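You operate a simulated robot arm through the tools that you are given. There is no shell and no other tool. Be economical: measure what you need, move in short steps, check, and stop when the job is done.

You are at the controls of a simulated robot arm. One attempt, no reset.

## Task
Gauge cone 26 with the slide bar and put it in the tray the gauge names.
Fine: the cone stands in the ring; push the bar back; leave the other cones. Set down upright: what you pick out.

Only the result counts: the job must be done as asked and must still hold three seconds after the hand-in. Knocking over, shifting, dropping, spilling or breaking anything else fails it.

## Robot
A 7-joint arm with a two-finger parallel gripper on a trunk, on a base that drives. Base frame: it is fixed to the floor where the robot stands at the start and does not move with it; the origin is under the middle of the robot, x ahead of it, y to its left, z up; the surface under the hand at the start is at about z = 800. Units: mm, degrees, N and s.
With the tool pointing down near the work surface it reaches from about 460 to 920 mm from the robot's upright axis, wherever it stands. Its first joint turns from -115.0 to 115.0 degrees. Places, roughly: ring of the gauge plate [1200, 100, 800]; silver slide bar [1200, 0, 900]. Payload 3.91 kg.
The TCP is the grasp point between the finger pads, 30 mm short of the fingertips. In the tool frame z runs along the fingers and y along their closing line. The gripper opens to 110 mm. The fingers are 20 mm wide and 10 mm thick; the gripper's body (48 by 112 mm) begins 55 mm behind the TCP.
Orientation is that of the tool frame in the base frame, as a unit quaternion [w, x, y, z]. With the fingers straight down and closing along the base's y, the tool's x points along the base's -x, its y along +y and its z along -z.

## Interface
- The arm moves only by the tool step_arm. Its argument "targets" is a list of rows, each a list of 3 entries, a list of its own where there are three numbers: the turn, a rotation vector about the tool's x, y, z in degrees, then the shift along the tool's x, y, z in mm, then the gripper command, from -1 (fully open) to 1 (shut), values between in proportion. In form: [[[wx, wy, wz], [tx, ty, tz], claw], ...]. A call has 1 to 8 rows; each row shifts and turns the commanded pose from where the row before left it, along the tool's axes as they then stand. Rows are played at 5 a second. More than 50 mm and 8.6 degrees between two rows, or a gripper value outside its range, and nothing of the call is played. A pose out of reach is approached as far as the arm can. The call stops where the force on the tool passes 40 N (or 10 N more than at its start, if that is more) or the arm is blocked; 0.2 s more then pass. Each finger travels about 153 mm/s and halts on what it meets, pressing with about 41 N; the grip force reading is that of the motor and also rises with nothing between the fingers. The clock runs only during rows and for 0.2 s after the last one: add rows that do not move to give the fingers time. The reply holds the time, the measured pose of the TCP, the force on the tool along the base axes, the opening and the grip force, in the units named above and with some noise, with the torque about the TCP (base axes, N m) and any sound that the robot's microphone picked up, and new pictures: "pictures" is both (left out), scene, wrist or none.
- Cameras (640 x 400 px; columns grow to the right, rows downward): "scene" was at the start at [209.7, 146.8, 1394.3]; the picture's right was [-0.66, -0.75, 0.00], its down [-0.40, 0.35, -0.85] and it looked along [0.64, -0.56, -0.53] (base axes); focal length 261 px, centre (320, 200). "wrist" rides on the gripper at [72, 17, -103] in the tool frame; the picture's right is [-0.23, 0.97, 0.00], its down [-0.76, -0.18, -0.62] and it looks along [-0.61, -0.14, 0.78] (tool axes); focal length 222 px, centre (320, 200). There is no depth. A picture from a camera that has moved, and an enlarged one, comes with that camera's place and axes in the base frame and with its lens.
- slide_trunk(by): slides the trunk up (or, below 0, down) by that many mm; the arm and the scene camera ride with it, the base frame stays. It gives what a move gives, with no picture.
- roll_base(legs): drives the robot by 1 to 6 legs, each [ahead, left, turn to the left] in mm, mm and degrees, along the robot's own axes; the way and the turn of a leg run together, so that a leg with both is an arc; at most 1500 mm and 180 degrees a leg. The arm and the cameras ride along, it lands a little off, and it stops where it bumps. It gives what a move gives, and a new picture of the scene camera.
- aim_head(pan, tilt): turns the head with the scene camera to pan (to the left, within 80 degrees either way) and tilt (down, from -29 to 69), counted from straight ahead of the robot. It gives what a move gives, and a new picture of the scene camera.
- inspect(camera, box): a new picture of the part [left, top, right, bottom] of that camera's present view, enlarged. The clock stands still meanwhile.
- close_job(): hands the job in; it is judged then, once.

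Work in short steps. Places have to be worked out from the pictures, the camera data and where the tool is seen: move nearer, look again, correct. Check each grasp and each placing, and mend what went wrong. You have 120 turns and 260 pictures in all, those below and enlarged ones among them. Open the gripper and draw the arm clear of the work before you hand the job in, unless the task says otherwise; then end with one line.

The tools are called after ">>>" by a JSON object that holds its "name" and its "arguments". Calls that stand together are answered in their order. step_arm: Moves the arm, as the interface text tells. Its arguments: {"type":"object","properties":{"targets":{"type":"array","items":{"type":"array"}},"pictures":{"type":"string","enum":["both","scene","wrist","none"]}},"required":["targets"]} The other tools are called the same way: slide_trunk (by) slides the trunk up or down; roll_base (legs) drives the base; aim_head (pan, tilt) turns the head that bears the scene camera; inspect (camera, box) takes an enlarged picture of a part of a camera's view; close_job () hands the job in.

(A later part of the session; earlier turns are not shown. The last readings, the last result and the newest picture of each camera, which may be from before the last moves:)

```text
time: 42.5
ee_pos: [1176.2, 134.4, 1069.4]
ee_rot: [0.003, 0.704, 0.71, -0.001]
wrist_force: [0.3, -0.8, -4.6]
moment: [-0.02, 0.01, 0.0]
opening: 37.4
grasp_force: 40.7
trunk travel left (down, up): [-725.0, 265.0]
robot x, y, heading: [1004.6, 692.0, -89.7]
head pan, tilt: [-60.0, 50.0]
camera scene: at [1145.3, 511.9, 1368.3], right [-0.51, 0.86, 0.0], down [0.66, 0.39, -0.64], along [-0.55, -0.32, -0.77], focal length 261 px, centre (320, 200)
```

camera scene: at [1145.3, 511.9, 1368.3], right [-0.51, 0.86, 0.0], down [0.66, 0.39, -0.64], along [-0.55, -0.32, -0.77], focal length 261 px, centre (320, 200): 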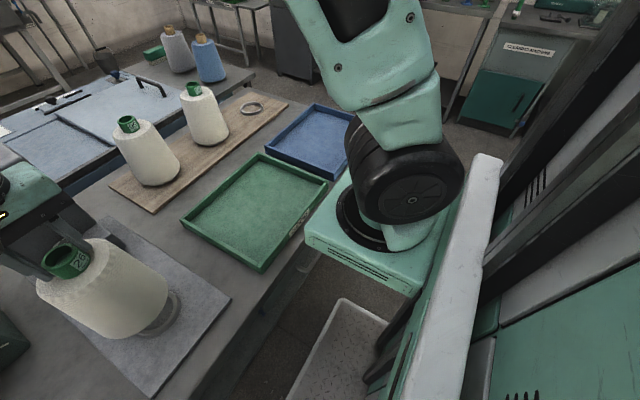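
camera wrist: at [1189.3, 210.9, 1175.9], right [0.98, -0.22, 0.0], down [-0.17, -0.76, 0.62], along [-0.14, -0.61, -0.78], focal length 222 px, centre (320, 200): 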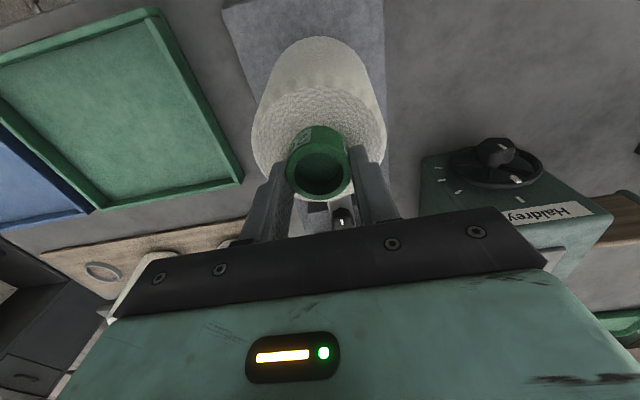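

x is aligned and there's no tilt in x. I check plate and board thickness and the cone foot from this side view.

>>> {"name": "inspect", "arguments": {"camera": "scene", "box": [30, 220, 240, 400]}}

>>> {"name": "inspect", "arguments": {"camera": "scene", "box": [100, 80, 290, 220]}}

```text
2.22 times, centred on (135, 310) of scene
camera zoom: at [1145.3, 511.9, 1368.3], right [-0.51, 0.86, 0.0], down [0.66, 0.39, -0.64], along [-0.55, -0.32, -0.77], focal length 580 px, centre (731, -44)
```

zoom: 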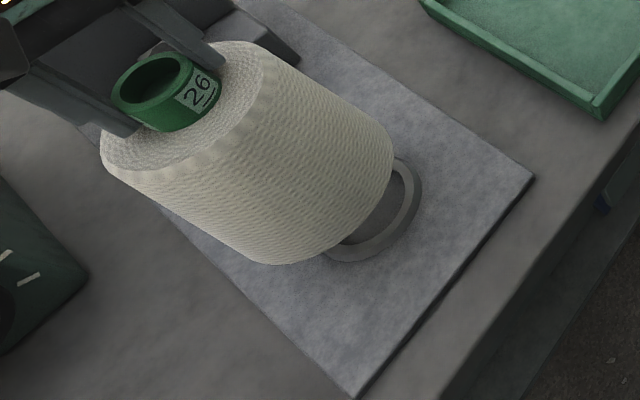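

```text
2.86 times, centred on (195, 150) of scene
camera zoom: at [1145.3, 511.9, 1368.3], right [-0.51, 0.86, 0.0], down [0.66, 0.39, -0.64], along [-0.55, -0.32, -0.77], focal length 746 px, centre (677, 343)
```

zoom: 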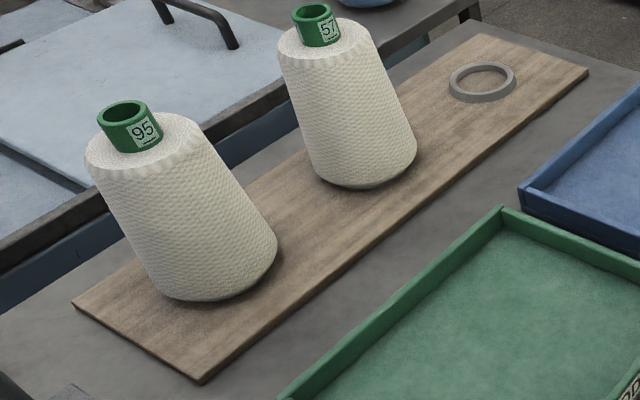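

Board and plate look about equally thick, so z ≈ 1011 may already be the true seat. I test it: lower to light contact at (1172, 139), then probe sideways for the ring's restraint.

>>> {"name": "step_arm", "arguments": {"targets": [[[0, 0, 0], [5, -4.5, 25], 1], [[0, 0, 0], [0, 0, 25], 1], [[0, 0, 0], [0, 0, 5], 1], [[0, 0, 0], [0, 0, 0], 1]], "pictures": "none"}}

>>> {"name": "step_arm", "arguments": {"targets": [[[0, 0, 0], [0, 0, 2], 1], [[0, 0, 0], [0, 0, 0], 1], [[0, 0, 0], [0, 0, 0], 1]], "pictures": "none"}}

>>> {"name": "step_arm", "arguments": {"targets": [[[0, 0, 0], [0, 0, 1.5], 1], [[0, 0, 0], [0, 0, 0], 1], [[0, 0, 0], [0, 0, 0], 1]], "pictures": "none"}}

```text
time: 43.5
ee_pos: [1171.7, 138.6, 1013.3]
ee_rot: [0.003, 0.705, 0.71, -0.001]
wrist_force: [0.6, -0.2, -4.6]
moment: [-0.04, 0.0, 0.01]
opening: 38.1
grasp_force: 40.5
trunk travel left (down, up): [-725.0, 265.0]
robot x, y, heading: [1004.8, 691.3, -89.4]
head pan, tilt: [-60.0, 50.0]
```

```text
time: 44.3
ee_pos: [1172.2, 138.4, 1012.6]
ee_rot: [0.004, 0.704, 0.71, -0.002]
wrist_force: [-0.2, 0.1, -4.1]
moment: [0.02, -0.04, -0.05]
opening: 37.7
grasp_force: 40.9
trunk travel left (down, up): [-725.0, 265.0]
robot x, y, heading: [1006.5, 688.7, -89.5]
head pan, tilt: [-60.0, 50.0]
```

```text
time: 45.1
ee_pos: [1172.2, 138.3, 1011.3]
ee_rot: [0.004, 0.705, 0.71, 0.0]
wrist_force: [-0.1, -0.3, -1.6]
moment: [-0.04, 0.03, 0.0]
opening: 37.4
grasp_force: 41.2
trunk travel left (down, up): [-725.0, 265.0]
robot x, y, heading: [1002.5, 689.2, -89.7]
head pan, tilt: [-60.0, 50.0]
```

Light contact (3 N) at 1011.3. I probe toward +x by 3 mm, then again.

>>> {"name": "step_arm", "arguments": {"targets": [[[0, 0, 0], [0, 1.5, 0], 1], [[0, 0, 0], [0, 1.5, 0], 1], [[0, 0, 0], [0, 0, 0], 1]], "pictures": "none"}}

>>> {"name": "step_arm", "arguments": {"targets": [[[0, 0, 0], [0, 1.5, 0], 1], [[0, 0, 0], [0, 1.5, 0], 1], [[0, 0, 0], [0, 0, 0], 1]], "pictures": "none"}}

>>> {"name": "step_arm", "arguments": {"targets": [[[0, 0, 0], [0, 1.5, 0], 1], [[0, 0, 0], [0, 1.5, 0], 1], [[0, 0, 0], [0, 0, 0], 1]], "pictures": "none"}}

```text
time: 45.9
ee_pos: [1174.1, 137.5, 1008.8]
ee_rot: [0.004, 0.705, 0.709, -0.002]
wrist_force: [-3.3, -0.5, 4.9]
moment: [-0.25, 0.7, -0.12]
opening: 37.8
grasp_force: 40.9
trunk travel left (down, up): [-725.0, 265.0]
robot x, y, heading: [1004.0, 692.1, -89.8]
head pan, tilt: [-60.0, 50.0]
```

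```text
time: 46.7
ee_pos: [1176.5, 137.7, 1010.5]
ee_rot: [0.004, 0.706, 0.708, -0.002]
wrist_force: [-7.7, -0.3, 9.9]
moment: [-0.32, 1.23, -0.01]
opening: 37.4
grasp_force: 40.8
trunk travel left (down, up): [-725.0, 265.0]
robot x, y, heading: [1005.3, 688.9, -89.5]
head pan, tilt: [-60.0, 50.0]
```

```text
time: 47.5
ee_pos: [1180.2, 139.3, 1011.0]
ee_rot: [0.003, 0.704, 0.71, -0.001]
wrist_force: [-10.9, 0.6, 14.5]
moment: [0.0, 1.78, -0.06]
opening: 37.6
grasp_force: 40.8
trunk travel left (down, up): [-725.0, 265.0]
robot x, y, heading: [1007.6, 692.0, -89.8]
head pan, tilt: [-60.0, 50.0]
```

The bottom is held against +x motion. I return and probe toward -x likewise.

>>> {"name": "step_arm", "arguments": {"targets": [[[0, 0, 0], [0, -4.5, 0], 1], [[0, 0, 0], [0, -4.5, 0], 1], [[0, 0, 0], [0, 0, 0], 1]], "pictures": "none"}}

>>> {"name": "step_arm", "arguments": {"targets": [[[0, 0, 0], [0, -1.5, 0], 1], [[0, 0, 0], [0, -1.5, 0], 1], [[0, 0, 0], [0, 0, 0], 1]], "pictures": "none"}}

>>> {"name": "step_arm", "arguments": {"targets": [[[0, 0, 0], [0, -1.5, 0], 1], [[0, 0, 0], [0, -1.5, 0], 1], [[0, 0, 0], [0, 0, 0], 1]], "pictures": "none"}}

```text
time: 48.3
ee_pos: [1171.6, 139.0, 1010.5]
ee_rot: [0.005, 0.705, 0.709, -0.001]
wrist_force: [2.0, -0.6, 0.5]
moment: [-0.1, -0.32, 0.02]
opening: 37.8
grasp_force: 40.8
trunk travel left (down, up): [-725.0, 265.0]
robot x, y, heading: [1004.9, 688.8, -90.0]
head pan, tilt: [-60.0, 50.0]
```

```text
time: 49.1
ee_pos: [1168.1, 138.2, 1009.9]
ee_rot: [0.004, 0.705, 0.709, -0.001]
wrist_force: [0.5, 0.8, -1.6]
moment: [-0.03, -0.25, -0.01]
opening: 37.6
grasp_force: 41.2
trunk travel left (down, up): [-725.0, 265.0]
robot x, y, heading: [1004.2, 690.9, -89.8]
head pan, tilt: [-60.0, 50.0]
```

```text
time: 49.9
ee_pos: [1164.9, 138.2, 1009.7]
ee_rot: [0.003, 0.705, 0.71, -0.001]
wrist_force: [0.0, 0.8, -4.7]
moment: [0.0, 0.02, 0.01]
opening: 38.0
grasp_force: 41.4
trunk travel left (down, up): [-725.0, 265.0]
robot x, y, heading: [1003.7, 686.1, -89.4]
head pan, tilt: [-60.0, 50.0]
```

Moving to -x lost contact entirely (hanging free at 1009.7). I lower further here.

>>> {"name": "step_arm", "arguments": {"targets": [[[0, 0, 0], [0, 0, 1.5], 1], [[0, 0, 0], [0, 0, 1.5], 1], [[0, 0, 0], [0, 0, 0], 1]], "pictures": "none"}}

>>> {"name": "inspect", "arguments": {"camera": "scene", "box": [30, 220, 240, 400]}}

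```text
time: 50.7
ee_pos: [1166.8, 140.2, 1010.3]
ee_rot: [0.006, 0.705, 0.71, 0.0]
wrist_force: [-5.9, 7.0, 34.8]
moment: [0.47, 0.68, -0.05]
opening: 37.8
grasp_force: 40.9
trunk travel left (down, up): [-725.0, 265.0]
robot x, y, heading: [1006.9, 694.8, -89.9]
head pan, tilt: [-60.0, 50.0]
```

```text
2.22 times, centred on (135, 310) of scene
camera zoom: at [1144.6, 513.5, 1369.1], right [-0.51, 0.86, 0.0], down [0.66, 0.39, -0.64], along [-0.55, -0.33, -0.77], focal length 580 px, centre (731, -44)
```

zoom: 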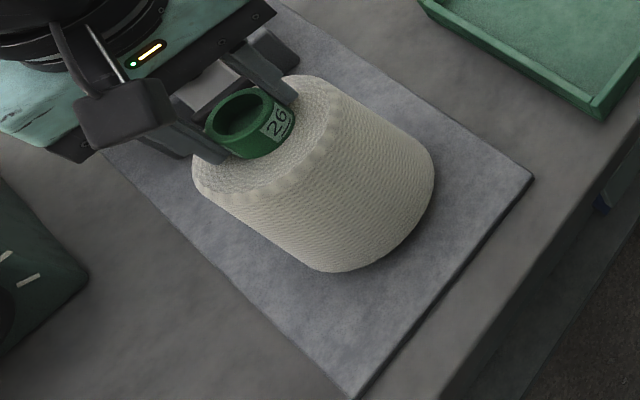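

Contact again at about 1010, so I need to know the surface heights. I zoom on the plate corner and the board corner to compare their thickness.

>>> {"name": "inspect", "arguments": {"camera": "scene", "box": [205, 285, 253, 315]}}

>>> {"name": "inspect", "arguments": {"camera": "scene", "box": [130, 190, 178, 220]}}

>>> {"name": "inspect", "arguments": {"camera": "scene", "box": [225, 90, 297, 135]}}

```text
13.33 times, centred on (229, 300) of scene
camera zoom: at [1144.6, 513.5, 1369.1], right [-0.51, 0.86, 0.0], down [0.66, 0.39, -0.64], along [-0.55, -0.33, -0.77], focal length 3481 px, centre (1533, -1133)
```

zoom: 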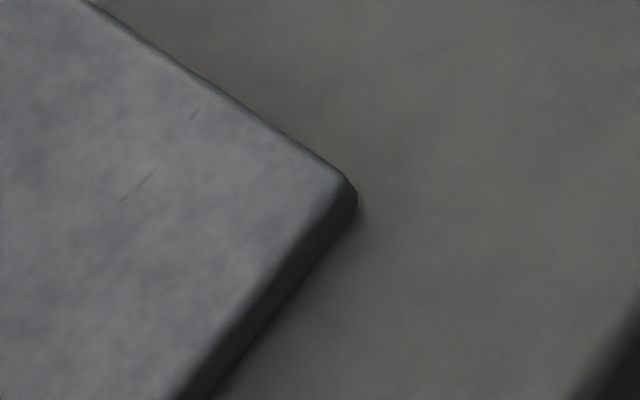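

```text
13.33 times, centred on (154, 205) of scene
camera zoom: at [1144.6, 513.5, 1369.1], right [-0.51, 0.86, 0.0], down [0.66, 0.39, -0.64], along [-0.55, -0.33, -0.77], focal length 3481 px, centre (2533, 133)
```

zoom: 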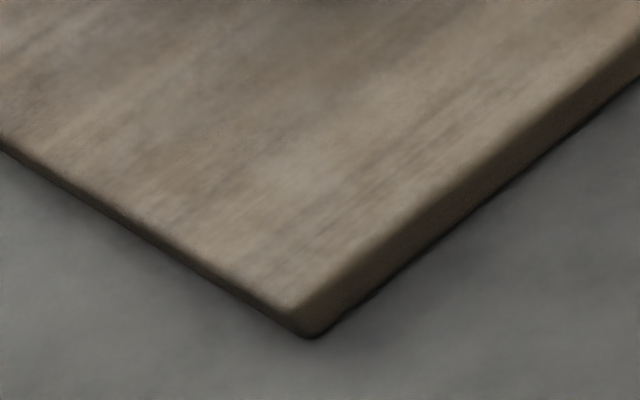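

```text
8.89 times, centred on (261, 112) of scene
camera zoom: at [1144.6, 513.5, 1369.1], right [-0.51, 0.86, 0.0], down [0.66, 0.39, -0.64], along [-0.55, -0.33, -0.77], focal length 2321 px, centre (844, 978)
```

zoom: 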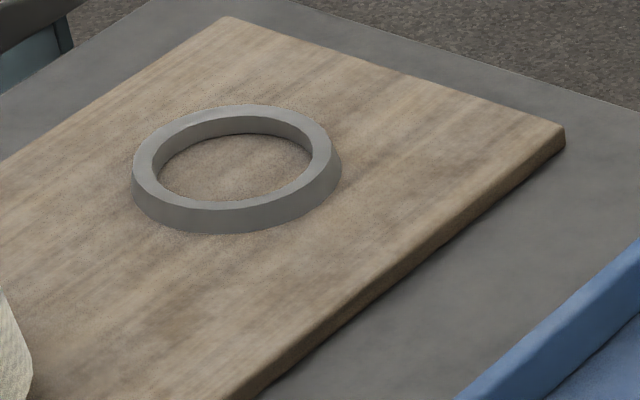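

The board ring is ~90 mm wide with bevelled outside. I compare the base of a seated cone (57) with cone 26's base now.

>>> {"name": "inspect", "arguments": {"camera": "scene", "box": [165, 75, 245, 155]}}

>>> {"name": "inspect", "arguments": {"camera": "scene", "box": [100, 270, 200, 360]}}

```text
5.00 times, centred on (205, 115) of scene
camera zoom: at [1144.6, 513.5, 1369.1], right [-0.51, 0.86, 0.0], down [0.66, 0.39, -0.64], along [-0.55, -0.33, -0.77], focal length 1305 px, centre (895, 625)
```

zoom: 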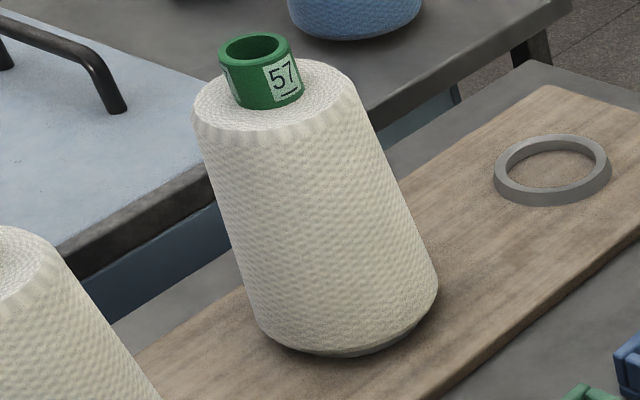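

```text
4.44 times, centred on (150, 315) of scene
camera zoom: at [1144.6, 513.5, 1369.1], right [-0.51, 0.86, 0.0], down [0.66, 0.39, -0.64], along [-0.55, -0.33, -0.77], focal length 1160 px, centre (1076, -311)
```

zoom: 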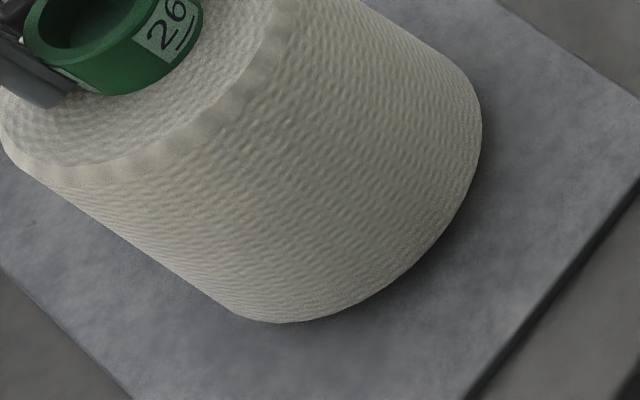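

The probes fit a foot already inside the ring with some play (+x held, -x free). I ease the load and probe further toward -x for the other side.

>>> {"name": "step_arm", "arguments": {"targets": [[[0, 0, 0], [0, 0, -2.5], 1], [[0, 0, 0], [0, 0, 0], 1], [[0, 0, 0], [0, 0, 0], 1]], "pictures": "none"}}

>>> {"name": "step_arm", "arguments": {"targets": [[[0, 0, 0], [0, -1.5, 0], 1], [[0, 0, 0], [0, -1.5, 0], 1], [[0, 0, 0], [0, 0, 0], 1]], "pictures": "none"}}

>>> {"name": "step_arm", "arguments": {"targets": [[[0, 0, 0], [0, -1.5, 0], 1], [[0, 0, 0], [0, -1.5, 0], 1], [[0, 0, 0], [0, 0, 0], 1]], "pictures": "none"}}

```text
time: 51.5
ee_pos: [1166.7, 137.5, 1010.0]
ee_rot: [0.005, 0.705, 0.709, -0.001]
wrist_force: [-0.9, 2.8, 13.6]
moment: [-0.01, 0.02, 0.0]
opening: 37.3
grasp_force: 40.8
trunk travel left (down, up): [-725.0, 265.0]
robot x, y, heading: [1008.8, 692.4, -89.3]
head pan, tilt: [-60.0, 50.0]
```

```text
time: 52.3
ee_pos: [1162.4, 137.7, 1009.9]
ee_rot: [0.005, 0.704, 0.71, -0.001]
wrist_force: [4.0, -0.6, 4.9]
moment: [-0.26, -0.53, 0.05]
opening: 37.4
grasp_force: 41.4
trunk travel left (down, up): [-725.0, 265.0]
robot x, y, heading: [1002.8, 688.9, -90.0]
head pan, tilt: [-60.0, 50.0]
```

```text
time: 53.1
ee_pos: [1159.7, 138.4, 1010.7]
ee_rot: [0.005, 0.705, 0.709, -0.001]
wrist_force: [9.3, 0.9, 4.5]
moment: [0.11, -1.55, -0.12]
opening: 37.6
grasp_force: 41.1
trunk travel left (down, up): [-725.0, 265.0]
robot x, y, heading: [1007.9, 690.6, -89.8]
head pan, tilt: [-60.0, 50.0]
```

Held on -x too: free play in x is about 1164–1172, centre 1168. Now I centre in x and probe y both ways.

>>> {"name": "step_arm", "arguments": {"targets": [[[0, 0, 0], [0, 4, 0], 1], [[0, 0, 0], [0, 4, 0], 1], [[0, 0, 0], [3, 0, 0], 1], [[0, 0, 0], [0, 0, 0], 1]], "pictures": "none"}}

>>> {"name": "step_arm", "arguments": {"targets": [[[0, 0, 0], [1.5, 0, 0], 1], [[0, 0, 0], [1.5, 0, 0], 1], [[0, 0, 0], [0, 0, 0], 1]], "pictures": "none"}}

>>> {"name": "step_arm", "arguments": {"targets": [[[0, 0, 0], [1.5, 0, 0], 1], [[0, 0, 0], [1.5, 0, 0], 1], [[0, 0, 0], [0, 0, 0], 1]], "pictures": "none"}}

```text
time: 54.1
ee_pos: [1167.4, 142.0, 1009.8]
ee_rot: [0.003, 0.705, 0.709, -0.002]
wrist_force: [-1.9, -3.6, 3.1]
moment: [-0.7, 0.51, 0.02]
opening: 37.5
grasp_force: 40.8
trunk travel left (down, up): [-725.0, 265.0]
robot x, y, heading: [1003.1, 692.9, -89.5]
head pan, tilt: [-60.0, 50.0]
```

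```text
time: 54.9
ee_pos: [1168.9, 143.5, 1009.1]
ee_rot: [0.004, 0.705, 0.709, -0.001]
wrist_force: [1.4, -6.9, -5.9]
moment: [-1.36, -0.35, 0.08]
opening: 37.5
grasp_force: 41.4
trunk travel left (down, up): [-725.0, 265.0]
robot x, y, heading: [1003.3, 689.6, -89.8]
head pan, tilt: [-60.0, 50.0]
```

```text
time: 55.7
ee_pos: [1168.7, 147.1, 1011.1]
ee_rot: [0.004, 0.705, 0.709, -0.001]
wrist_force: [0.8, -7.2, 1.4]
moment: [-1.44, -0.27, 0.11]
opening: 37.7
grasp_force: 41.2
trunk travel left (down, up): [-725.0, 265.0]
robot x, y, heading: [1008.9, 692.2, -89.9]
head pan, tilt: [-60.0, 50.0]
```

Sideways force with almost no vertical load proves a wall: the foot is in the ring. I probe the -y side.

>>> {"name": "step_arm", "arguments": {"targets": [[[0, 0, 0], [-4, 0, 0], 1], [[0, 0, 0], [-4, 0, 0], 1], [[0, 0, 0], [-4, 0, 0], 1], [[0, 0, 0], [0, 0, 0], 1]], "pictures": "none"}}

>>> {"name": "step_arm", "arguments": {"targets": [[[0, 0, 0], [-1.5, 0, 0], 1], [[0, 0, 0], [-1.5, 0, 0], 1], [[0, 0, 0], [0, 0, 0], 1]], "pictures": "none"}}

```text
time: 56.7
ee_pos: [1168.6, 136.9, 1010.2]
ee_rot: [0.005, 0.704, 0.71, -0.001]
wrist_force: [-0.5, 4.2, 7.1]
moment: [1.13, 0.45, -0.03]
opening: 37.6
grasp_force: 40.9
trunk travel left (down, up): [-725.0, 265.0]
robot x, y, heading: [1009.1, 690.5, -89.6]
head pan, tilt: [-60.0, 50.0]
```

```text
time: 57.5
ee_pos: [1168.9, 132.8, 1010.0]
ee_rot: [0.004, 0.705, 0.71, -0.001]
wrist_force: [1.6, 6.6, -4.0]
moment: [1.38, -0.28, -0.09]
opening: 37.7
grasp_force: 40.7
trunk travel left (down, up): [-725.0, 265.0]
robot x, y, heading: [1002.6, 692.5, -90.0]
head pan, tilt: [-60.0, 50.0]
```

Both y walls found; centre is TCP ≈ (1168, 139.5). I centre, touch down lightly, and check forces.

>>> {"name": "step_arm", "arguments": {"targets": [[[0, 0, 0], [3.5, -0.5, 0], 1], [[0, 0, 0], [3, 0, 0], 1], [[0, 0, 0], [0, 0, 0.5], 1], [[0, 0, 0], [0, 0, 0], 1]], "pictures": "none"}}

>>> {"name": "inspect", "arguments": {"camera": "scene", "box": [30, 190, 240, 400]}}

```text
time: 58.5
ee_pos: [1167.1, 138.5, 1010.5]
ee_rot: [0.005, 0.705, 0.709, -0.001]
wrist_force: [-0.2, -1.1, -0.7]
moment: [-0.18, 0.1, 0.02]
opening: 37.6
grasp_force: 40.9
trunk travel left (down, up): [-725.0, 265.0]
robot x, y, heading: [1005.7, 690.8, -89.8]
head pan, tilt: [-60.0, 50.0]
```

```text
1.90 times, centred on (135, 295) of scene
camera zoom: at [1145.2, 511.9, 1368.4], right [-0.51, 0.86, 0.0], down [0.66, 0.39, -0.64], along [-0.55, -0.32, -0.77], focal length 497 px, centre (672, 19)
```

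zoom: 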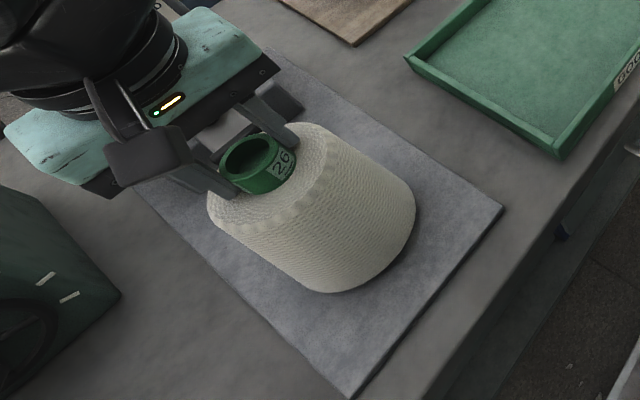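

It carries its own weight, centred. I release, rise 120 mm and look from ahead.

>>> {"name": "step_arm", "arguments": {"targets": [[[0, 0, 0], [0, 0, 0], 0.0], [[0, 0, 0], [0, 0, 0], -0.5], [[0, 0, 0], [0, 0, 0], -0.5], [[0, 0, 0], [0, 0, -20], -0.5], [[0, 0, 0], [0, 0, -50], -0.5], [[0, 0, 0], [0, 0, -50], -0.5], [[0, 0, 0], [0, 0, 0], -0.5]], "pictures": "wrist"}}

>>> {"name": "aim_head", "arguments": {"pan": 0, "tilt": 40}}

>>> {"name": "inspect", "arguments": {"camera": "scene", "box": [260, 150, 420, 310]}}

```text
time: 60.1
ee_pos: [1167.0, 139.3, 1129.3]
ee_rot: [0.004, 0.704, 0.71, 0.0]
wrist_force: [-0.1, -0.8, 0.3]
moment: [0.02, 0.04, 0.01]
opening: 82.2
grasp_force: 0.0
trunk travel left (down, up): [-725.0, 265.0]
robot x, y, heading: [1006.0, 690.8, -89.7]
head pan, tilt: [-60.0, 50.0]
camera wrist: at [1184.2, 212.9, 1233.9], right [0.98, -0.22, 0.01], down [-0.18, -0.76, 0.63], along [-0.13, -0.61, -0.78], focal length 222 px, centre (320, 200)
```

wrist: 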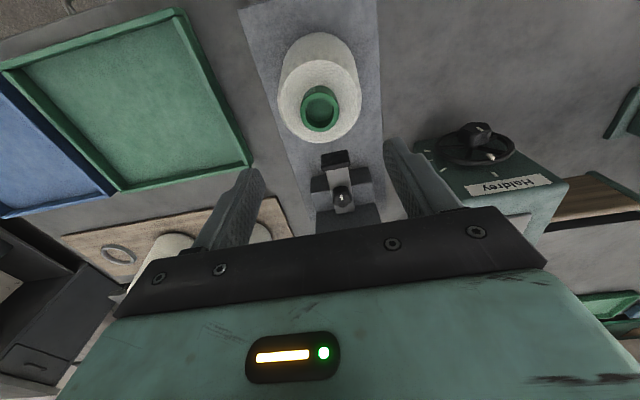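

```text
time: 61.4
ee_pos: [1168.7, 139.8, 1130.0]
ee_rot: [0.004, 0.705, 0.709, -0.001]
wrist_force: [0.5, 0.2, 0.4]
moment: [0.03, 0.01, 0.01]
opening: 82.4
grasp_force: 0.1
trunk travel left (down, up): [-725.0, 265.0]
robot x, y, heading: [1004.9, 692.1, -89.8]
head pan, tilt: [0.0, 40.0]
camera scene: at [1212.1, 466.0, 1382.5], right [-1.0, -0.01, 0.0], down [0.0, 0.64, -0.77], along [0.0, -0.77, -0.64], focal length 261 px, centre (320, 200)
```

scene: 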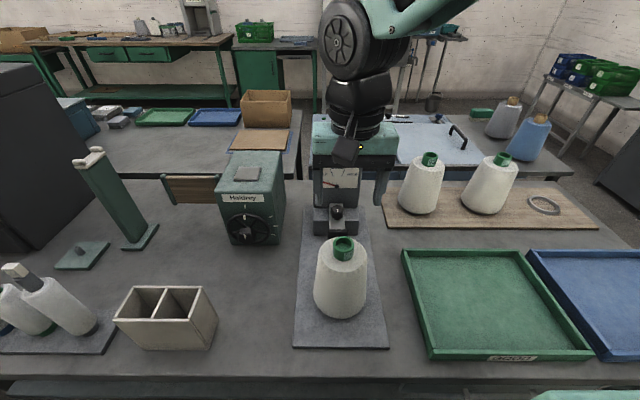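

```text
2.50 times, centred on (340, 230) of scene
camera zoom: at [1212.1, 466.0, 1382.5], right [-1.0, -0.01, 0.0], down [0.0, 0.64, -0.77], along [0.0, -0.77, -0.64], focal length 653 px, centre (270, 125)
```

zoom: 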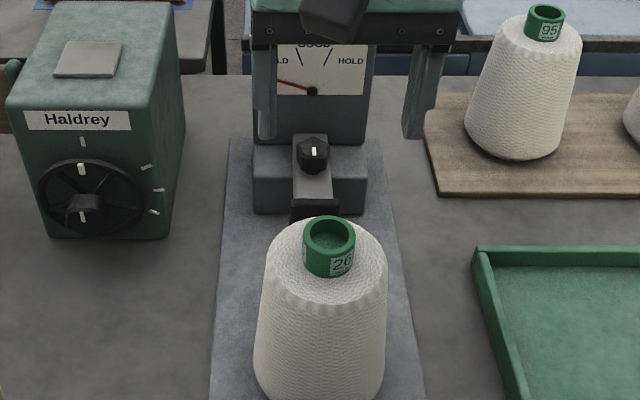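

Cone 26 stands upright in the ring. Now I need a good fix on the slide bar's knob; I move the hand up and to the side for a second wrist view from another angle.

>>> {"name": "step_arm", "arguments": {"targets": [[[0, 0, 0], [0, 0, -50], -0.5], [[0, 0, 0], [0, -45, -20], -0.5], [[0, 0, 0], [0, -45, 0], -0.5], [[0, 0, 0], [0, -45, 0], -0.5], [[0, 0, 0], [0, 0, 0], -0.5]], "pictures": "wrist"}}

>>> {"name": "inspect", "arguments": {"camera": "scene", "box": [290, 140, 390, 240]}}

>>> {"name": "inspect", "arguments": {"camera": "wrist", "box": [360, 40, 480, 220]}}

```text
time: 62.6
ee_pos: [1031.0, 139.6, 1197.7]
ee_rot: [0.004, 0.705, 0.71, -0.001]
wrist_force: [-1.0, 0.2, 0.6]
moment: [-0.02, 0.01, 0.03]
opening: 82.2
grasp_force: 0.0
trunk travel left (down, up): [-725.0, 265.0]
robot x, y, heading: [1008.7, 690.6, -89.7]
head pan, tilt: [0.0, 40.0]
camera wrist: at [1047.2, 212.6, 1303.0], right [0.98, -0.22, 0.01], down [-0.18, -0.76, 0.63], along [-0.13, -0.61, -0.78], focal length 222 px, centre (320, 200)
```

wrist: 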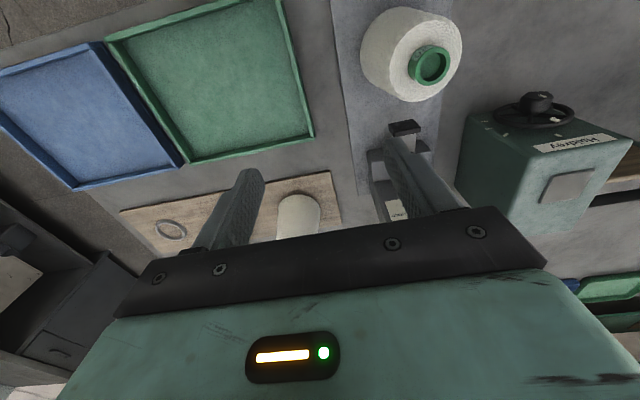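

```text
4.00 times, centred on (340, 190) of scene
camera zoom: at [1212.2, 466.0, 1382.5], right [-1.0, -0.01, 0.0], down [0.0, 0.64, -0.77], along [0.0, -0.77, -0.64], focal length 1044 px, centre (240, 240)
```

zoom: 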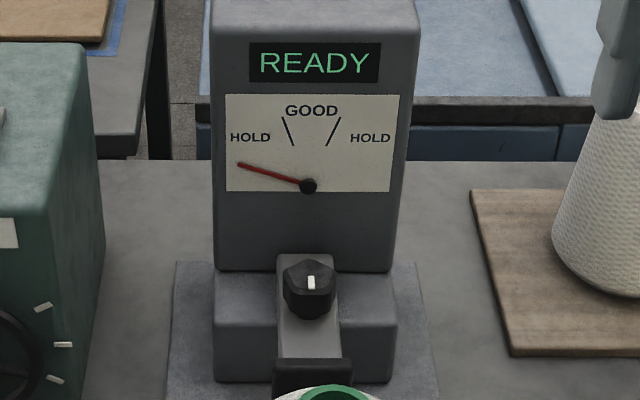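

```text
2.22 times, centred on (420, 130) of wrist
camera zoom: at [1047.2, 212.6, 1303.0], right [0.98, -0.22, 0.01], down [-0.18, -0.76, 0.63], along [-0.13, -0.61, -0.78], focal length 494 px, centre (98, 356)
```

zoom: 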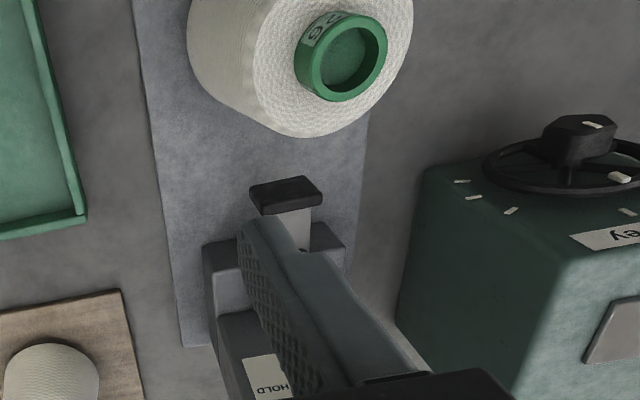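

Estimates: knob at about (1172, -14, 945), tower face at y ≈ -76, tower top ≈ 1110. I move the open hand above the knob at z ≈ 1110 and check with the wrist camera.

>>> {"name": "step_arm", "arguments": {"targets": [[[0, 0, 0], [-34, 35, 0], -0.3], [[0, 0, 0], [-38, 35, 0], -0.3], [[0, 0, 0], [-38, 35, 0], -0.3], [[0, 0, 0], [-38, 36, 0], -0.3], [[0, 0, 0], [0, 0, 40], -0.3], [[0, 0, 0], [0, 0, 45], -0.3], [[0, 0, 0], [0, 0, 0], -0.3]]}}

>>> {"name": "inspect", "arguments": {"camera": "wrist", "box": [250, 60, 400, 220]}}

```text
refused: row 2 steps farther than a row can; nothing moved
```

```text
2.50 times, centred on (325, 140) of wrist
camera zoom: at [1047.2, 212.6, 1303.0], right [0.98, -0.22, 0.01], down [-0.18, -0.76, 0.63], along [-0.13, -0.61, -0.78], focal length 555 px, centre (308, 350)
```

zoom: 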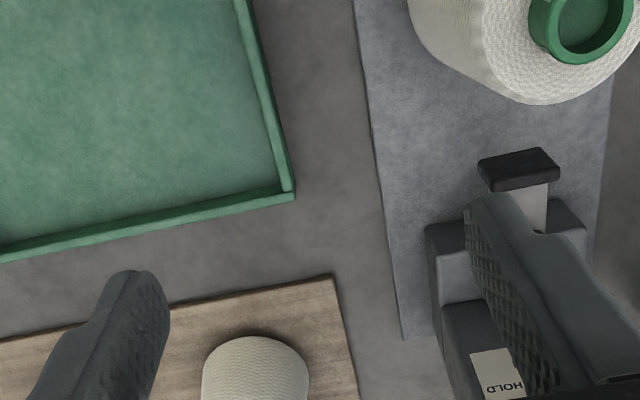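

The step was too long per row; I split it into smaller rows.

>>> {"name": "step_arm", "arguments": {"targets": [[[0, 0, 0], [-30, 28, 0], -0.3], [[0, 0, 0], [-30, 28, 0], -0.3], [[0, 0, 0], [-30, 28, 0], -0.3], [[0, 0, 0], [-30, 28, 0], -0.3], [[0, 0, 0], [-30, 28, 0], -0.3], [[0, 0, 0], [0, 0, 40], -0.3], [[0, 0, 0], [0, 0, 45], -0.3], [[0, 0, 0], [0, 0, 0], -0.3]]}}

>>> {"name": "inspect", "arguments": {"camera": "wrist", "box": [250, 60, 400, 220]}}

```text
time: 64.4
ee_pos: [1172.8, -10.6, 1117.2]
ee_rot: [0.005, 0.704, 0.71, -0.001]
wrist_force: [0.0, 0.5, 0.6]
moment: [0.0, 0.01, 0.0]
opening: 71.5
grasp_force: 0.1
trunk travel left (down, up): [-725.0, 265.0]
robot x, y, heading: [1006.9, 693.0, -89.7]
head pan, tilt: [0.0, 40.0]
camera scene: at [1212.2, 466.0, 1382.5], right [-1.0, -0.01, 0.0], down [0.0, 0.64, -0.77], along [0.0, -0.77, -0.64], focal length 261 px, centre (320, 200)
camera wrist: at [1188.1, 63.2, 1219.7], right [0.98, -0.22, 0.01], down [-0.18, -0.76, 0.63], along [-0.13, -0.61, -0.78], focal length 222 px, centre (320, 200)
```

scene: 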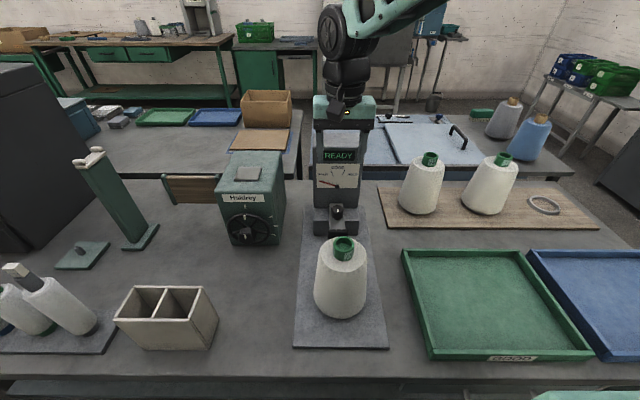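
wrist: 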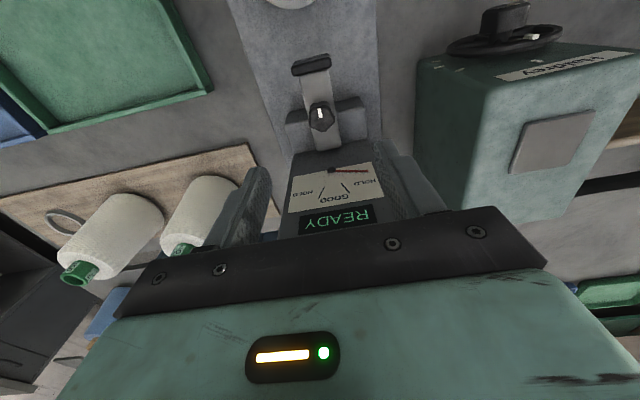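

```text
2.50 times, centred on (325, 140) of wrist
camera zoom: at [1188.1, 63.2, 1219.7], right [0.98, -0.22, 0.01], down [-0.18, -0.76, 0.63], along [-0.13, -0.61, -0.78], focal length 555 px, centre (308, 350)
```

zoom: 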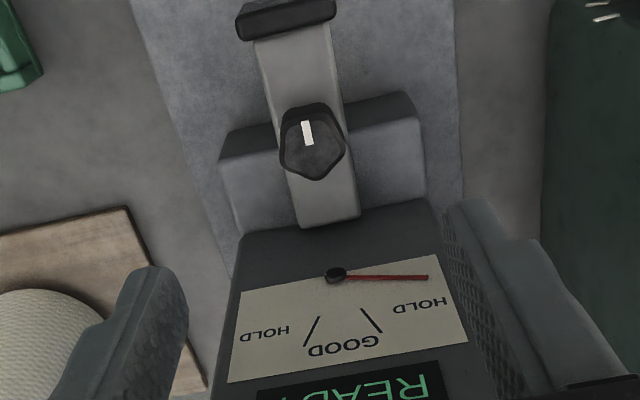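

Refined: knob top at (1172, -32, 929), 34 mm wide, on the bar at z ≈ 905. I move 21 mm forward and descend to z ≈ 965 with stops on force.

>>> {"name": "step_arm", "arguments": {"targets": [[[0, 0, 0], [-21, 0, 10], -0.3], [[0, 0, 0], [0, 0, 40], -0.3], [[0, 0, 0], [0, 0, 40], -0.3], [[0, 0, 0], [0, 0, 40], -0.3], [[0, 0, 0], [0, 0, 20], -0.3], [[0, 0, 0], [0, 0, 0], -0.3]]}}

>>> {"name": "inspect", "arguments": {"camera": "wrist", "box": [250, 60, 400, 220]}}

>>> {"name": "inspect", "arguments": {"camera": "scene", "box": [280, 120, 400, 270]}}

```text
time: 65.8
ee_pos: [1174.0, -31.9, 963.4]
ee_rot: [0.005, 0.704, 0.71, -0.001]
wrist_force: [0.8, 0.0, -0.4]
moment: [0.01, 0.0, 0.0]
opening: 71.5
grasp_force: 0.0
trunk travel left (down, up): [-725.0, 265.0]
robot x, y, heading: [1004.5, 689.5, -89.5]
head pan, tilt: [0.0, 40.0]
camera scene: at [1212.1, 466.0, 1382.5], right [-1.0, -0.01, 0.0], down [0.0, 0.64, -0.77], along [0.0, -0.77, -0.64], focal length 261 px, centre (320, 200)
camera wrist: at [1190.5, 40.5, 1069.0], right [0.98, -0.22, 0.01], down [-0.18, -0.76, 0.63], along [-0.13, -0.61, -0.78], focal length 222 px, centre (320, 200)
```

scene: 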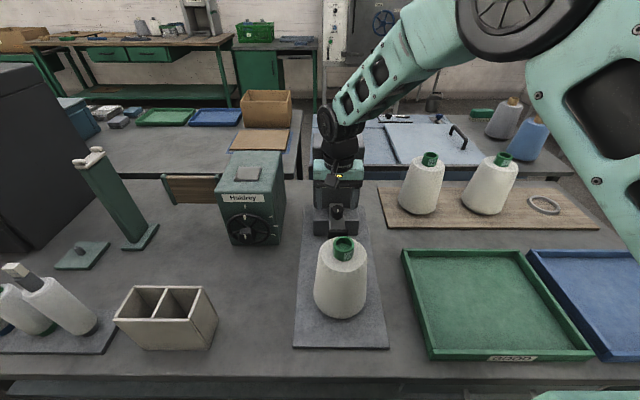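
wrist: 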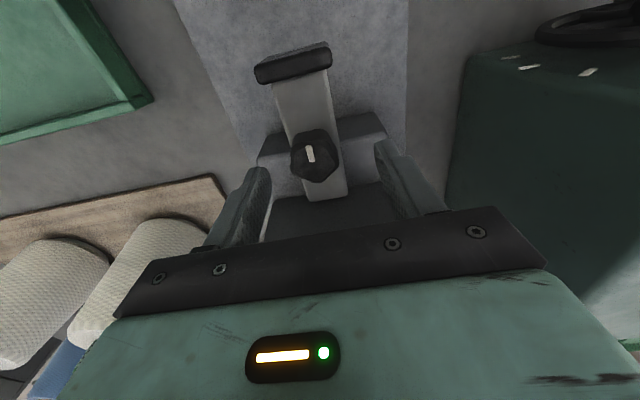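

```text
2.50 times, centred on (325, 140) of wrist
camera zoom: at [1190.5, 40.5, 1069.0], right [0.98, -0.22, 0.01], down [-0.18, -0.76, 0.63], along [-0.13, -0.61, -0.78], focal length 555 px, centre (308, 350)
```

zoom: 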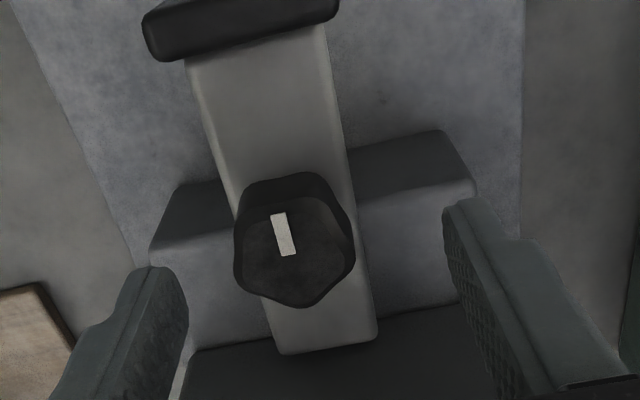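

```text
2.67 times, centred on (340, 195) of scene
camera zoom: at [1212.1, 466.0, 1382.5], right [-1.0, -0.01, 0.0], down [0.0, 0.64, -0.77], along [0.0, -0.77, -0.64], focal length 696 px, centre (267, 213)
```

zoom: 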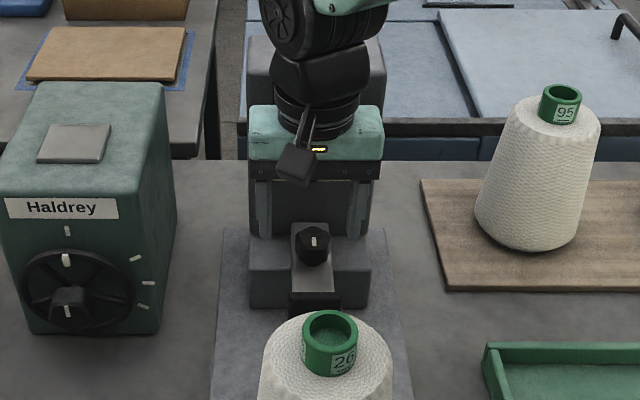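

Centred on the knob. I descend 21 mm and close gently on it.

>>> {"name": "step_arm", "arguments": {"targets": [[[0, 0, 0], [0, -1, 12], -0.3], [[0, 0, 0], [0, 0, 9], -0.3], [[0, 0, 0], [0, 0, 0], -0.3], [[0, 0, 0], [0, 0, 0], 0.3], [[0, 0, 0], [0, 0, 0], 0.6], [[0, 0, 0], [0, 0, 0], 0.6]], "pictures": "wrist"}}

```text
time: 67.2
ee_pos: [1169.6, -32.4, 944.8]
ee_rot: [0.004, 0.706, 0.708, -0.002]
wrist_force: [-20.6, 2.1, 2.6]
moment: [0.44, 1.17, -0.16]
opening: 33.4
grasp_force: 44.9
trunk travel left (down, up): [-725.0, 265.0]
robot x, y, heading: [1007.4, 690.5, -89.6]
head pan, tilt: [0.0, 40.0]
camera wrist: at [1186.5, 40.2, 1048.8], right [0.97, -0.22, 0.0], down [-0.18, -0.76, 0.63], along [-0.14, -0.61, -0.78], focal length 222 px, centre (320, 200)
```

wrist: 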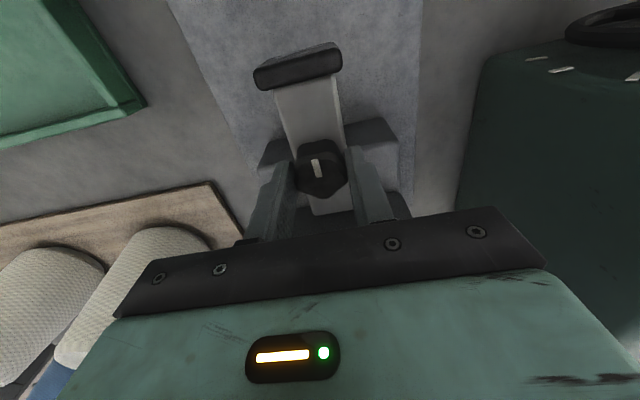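

The knob is gripped, with 20 N side load because I was ~3 mm off in x. I relieve it by shifting the command -x.

>>> {"name": "step_arm", "arguments": {"targets": [[[0, 0, 0], [0, -2, 0], 0.6], [[0, 0, 0], [0, -1.5, 0], 0.6], [[0, 0, 0], [0, 0, 0], 0.6]], "pictures": "none"}}

```text
time: 68.0
ee_pos: [1170.0, -31.7, 945.6]
ee_rot: [0.005, 0.704, 0.71, -0.001]
wrist_force: [-14.7, 0.1, -2.1]
moment: [0.0, 0.79, -0.11]
opening: 33.3
grasp_force: 44.8
trunk travel left (down, up): [-725.0, 265.0]
robot x, y, heading: [1006.7, 691.0, -89.6]
head pan, tilt: [0.0, 40.0]
```

Still 15 N; I shift 4 mm more.

>>> {"name": "step_arm", "arguments": {"targets": [[[0, 0, 0], [0, -2, 0], 0.6], [[0, 0, 0], [0, -2, 0], 0.6], [[0, 0, 0], [0, 0, 0], 0.6]], "pictures": "none"}}

```text
time: 68.8
ee_pos: [1169.6, -31.3, 944.2]
ee_rot: [0.006, 0.704, 0.711, 0.0]
wrist_force: [10.2, 1.5, -4.4]
moment: [0.11, 0.14, 0.09]
opening: 33.5
grasp_force: 45.6
trunk travel left (down, up): [-725.0, 265.0]
robot x, y, heading: [1010.9, 691.5, -89.5]
head pan, tilt: [0.0, 40.0]
```

Now slightly over (+10 N); I back 1.5 mm and begin sliding the bar toward the cone, 12 mm first.

>>> {"name": "step_arm", "arguments": {"targets": [[[0, 0, 0], [0, 1.5, 0], 0.6], [[0, 0, 0], [4, 0, 0], 0.6], [[0, 0, 0], [4, 0, 0], 0.6], [[0, 0, 0], [4, 0, 0], 0.6], [[0, 0, 0], [0, 0, 0], 0.6]], "pictures": "scene"}}

```text
time: 70.0
ee_pos: [1169.7, -20.7, 945.0]
ee_rot: [0.005, 0.705, 0.709, -0.001]
wrist_force: [24.1, -0.5, -5.0]
moment: [-0.04, -0.12, 0.02]
opening: 33.2
grasp_force: 45.5
trunk travel left (down, up): [-725.0, 265.0]
robot x, y, heading: [1003.9, 689.1, -89.5]
head pan, tilt: [0.0, 40.0]
camera scene: at [1213.5, 465.8, 1382.3], right [-1.0, -0.01, 0.0], down [0.0, 0.64, -0.77], along [0.0, -0.77, -0.64], focal length 261 px, centre (320, 200)
```

scene: 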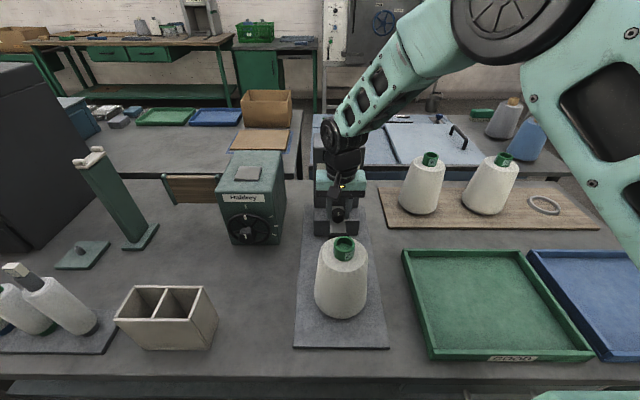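

The bar slides freely. I relieve the side force by +2 mm x and slide 15 mm further.

>>> {"name": "step_arm", "arguments": {"targets": [[[0, 0, 0], [0, 2, 0], 0.6], [[0, 0, 0], [5, 0, 0], 0.6], [[0, 0, 0], [5, 0, 0], 0.6], [[0, 0, 0], [5, 0, 0], 0.6], [[0, 0, 0], [0, 0, 0], 0.6]], "pictures": "none"}}

>>> {"name": "inspect", "arguments": {"camera": "scene", "box": [280, 140, 400, 290]}}

```text
time: 71.2
ee_pos: [1169.9, -5.6, 944.4]
ee_rot: [0.005, 0.706, 0.709, -0.002]
wrist_force: [18.8, -0.4, 5.2]
moment: [0.1, 0.1, -0.05]
opening: 33.3
grasp_force: 44.8
trunk travel left (down, up): [-725.0, 265.0]
robot x, y, heading: [1007.6, 693.3, -89.7]
head pan, tilt: [0.0, 40.0]
```

```text
2.67 times, centred on (340, 215) of scene
camera zoom: at [1213.0, 466.1, 1382.5], right [-1.0, -0.01, 0.0], down [0.0, 0.64, -0.77], along [0.0, -0.77, -0.64], focal length 696 px, centre (267, 160)
```

zoom: 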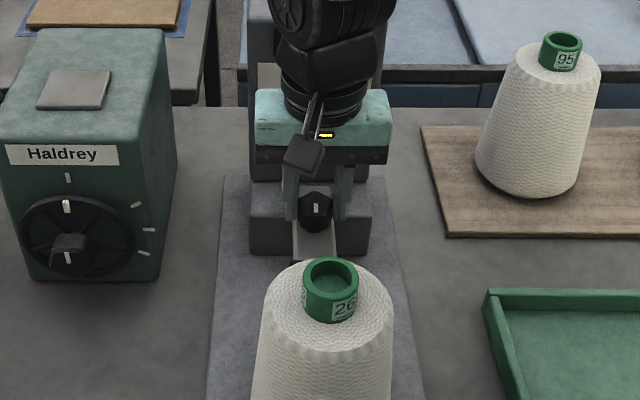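

Bar follows well. I advance 15 mm more, then take pictures to see the pad and the dial.

>>> {"name": "step_arm", "arguments": {"targets": [[[0, 0, 0], [0, 2, 0], 0.6], [[0, 0, 0], [5, 0, 0], 0.6], [[0, 0, 0], [5, 0, 0], 0.6], [[0, 0, 0], [5, 0, 0], 0.6], [[0, 0, 0], [0, 0, 0], 0.6]]}}

>>> {"name": "inspect", "arguments": {"camera": "wrist", "box": [240, 0, 420, 240]}}

```text
time: 72.4
ee_pos: [1169.6, 9.7, 944.8]
ee_rot: [0.004, 0.705, 0.709, -0.002]
wrist_force: [-0.2, -0.7, 16.3]
moment: [0.03, 0.56, -0.01]
opening: 33.4
grasp_force: 44.9
trunk travel left (down, up): [-725.0, 265.0]
robot x, y, heading: [1007.4, 691.7, -89.7]
head pan, tilt: [0.0, 40.0]
camera scene: at [1211.9, 466.5, 1382.8], right [-1.0, -0.01, 0.0], down [0.0, 0.64, -0.77], along [0.0, -0.77, -0.64], focal length 261 px, centre (320, 200)
camera wrist: at [1186.1, 82.8, 1048.7], right [0.98, -0.22, 0.01], down [-0.18, -0.76, 0.63], along [-0.14, -0.61, -0.78], focal length 222 px, centre (320, 200)
```

scene: 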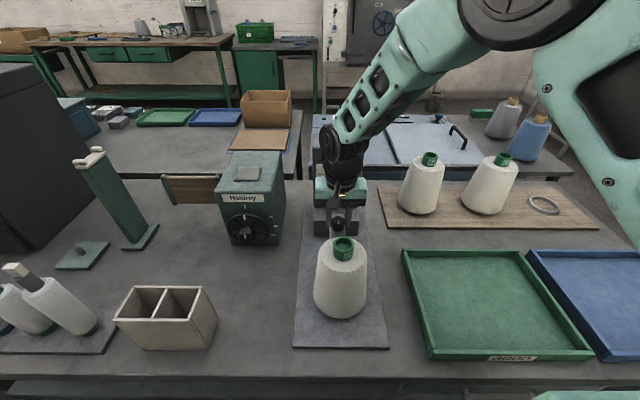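
wrist: 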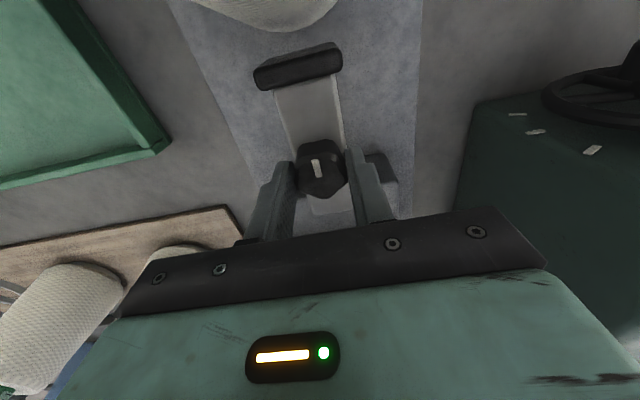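

```text
1.67 times, centred on (330, 120) of wrist
camera zoom: at [1186.1, 82.8, 1048.7], right [0.98, -0.22, 0.01], down [-0.18, -0.76, 0.63], along [-0.14, -0.61, -0.78], focal length 370 px, centre (303, 333)
```

zoom: 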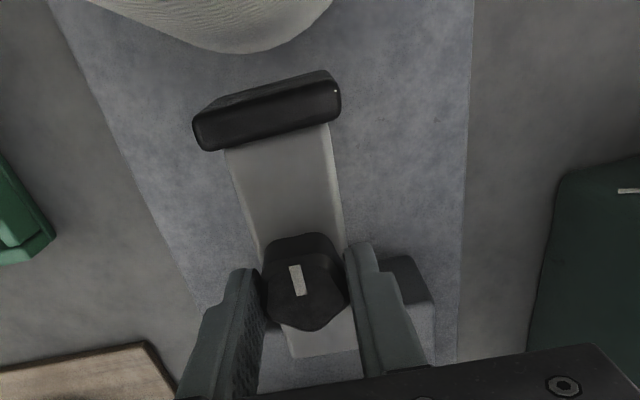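

The pad face is at y ≈ 74 and the cone side at that height about 90. I go 10 mm further and then in 2 mm steps.

>>> {"name": "step_arm", "arguments": {"targets": [[[0, 0, 0], [4, 0, 0], 0.6], [[0, 0, 0], [4, 0, 0], 0.6], [[0, 0, 0], [3, 0, 0], 0.6], [[0, 0, 0], [0, 0, 0], 0.6]], "pictures": "none"}}

>>> {"name": "inspect", "arguments": {"camera": "wrist", "box": [240, 0, 420, 120]}}

>>> {"name": "inspect", "arguments": {"camera": "scene", "box": [300, 150, 380, 270]}}

```text
time: 73.4
ee_pos: [1170.4, 20.0, 945.3]
ee_rot: [0.005, 0.705, 0.71, -0.002]
wrist_force: [-6.0, -1.4, 19.1]
moment: [-0.34, 0.56, 0.07]
opening: 33.3
grasp_force: 45.1
trunk travel left (down, up): [-725.0, 265.0]
robot x, y, heading: [1003.9, 687.8, -89.5]
head pan, tilt: [0.0, 40.0]
```

```text
3.33 times, centred on (330, 60) of wrist
camera zoom: at [1186.0, 93.9, 1048.7], right [0.98, -0.22, 0.01], down [-0.18, -0.76, 0.63], along [-0.13, -0.61, -0.78], focal length 740 px, centre (287, 667)
```

zoom: 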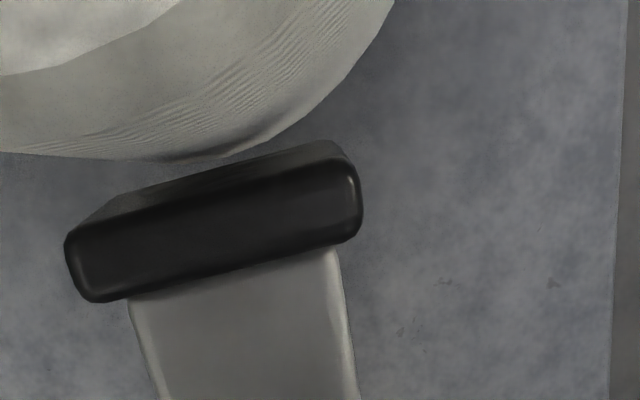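

```text
3.33 times, centred on (340, 210) of scene
camera zoom: at [1211.7, 466.6, 1382.8], right [-1.0, -0.01, 0.0], down [0.0, 0.64, -0.77], along [0.0, -0.77, -0.64], focal length 870 px, centre (253, 167)
```

zoom: 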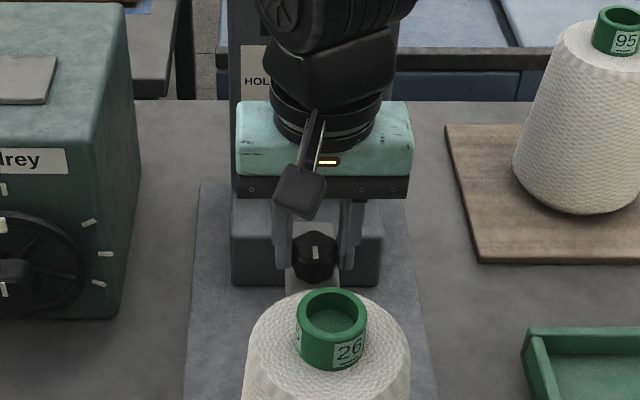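

Nearly there. I ease 1.5 mm upward and advance in 2 mm steps, watching the y force.

>>> {"name": "step_arm", "arguments": {"targets": [[[0, 0, 0], [2, 0, -1.5], 0.6], [[0, 0, 0], [0, 0, 0], 0.6], [[0, 0, 0], [0, 0, 0], 0.6]], "pictures": "none"}}

>>> {"name": "step_arm", "arguments": {"targets": [[[0, 0, 0], [2, 0, 0], 0.6], [[0, 0, 0], [0, 0, 0], 0.6], [[0, 0, 0], [0, 0, 0], 0.6]], "pictures": "none"}}

>>> {"name": "inspect", "arguments": {"camera": "wrist", "box": [240, 0, 420, 120]}}

```text
time: 74.2
ee_pos: [1169.6, 22.5, 945.5]
ee_rot: [0.004, 0.705, 0.71, 0.0]
wrist_force: [-6.2, -0.4, -0.9]
moment: [-0.88, 0.59, 0.13]
opening: 33.2
grasp_force: 45.8
trunk travel left (down, up): [-725.0, 265.0]
robot x, y, heading: [1008.2, 692.2, -89.8]
head pan, tilt: [0.0, 40.0]
```

```text
time: 75.0
ee_pos: [1169.6, 24.7, 945.6]
ee_rot: [0.003, 0.705, 0.709, 0.0]
wrist_force: [-8.7, -0.9, -9.3]
moment: [-0.07, 0.76, -0.02]
opening: 33.3
grasp_force: 45.3
trunk travel left (down, up): [-725.0, 265.0]
robot x, y, heading: [1003.2, 692.2, -89.7]
head pan, tilt: [0.0, 40.0]
```

```text
3.33 times, centred on (330, 60) of wrist
camera zoom: at [1186.2, 97.5, 1048.9], right [0.98, -0.22, 0.0], down [-0.18, -0.76, 0.63], along [-0.14, -0.61, -0.78], focal length 740 px, centre (287, 667)
```

zoom: 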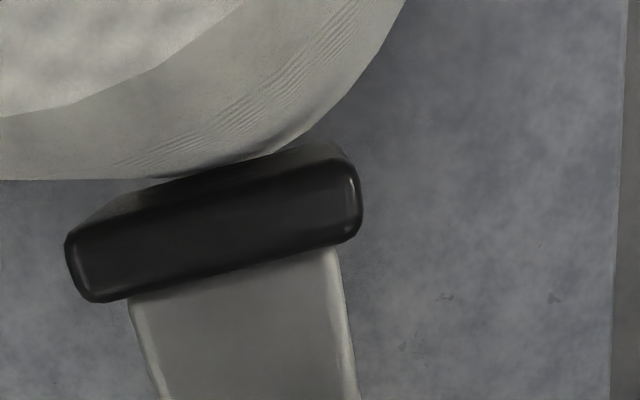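

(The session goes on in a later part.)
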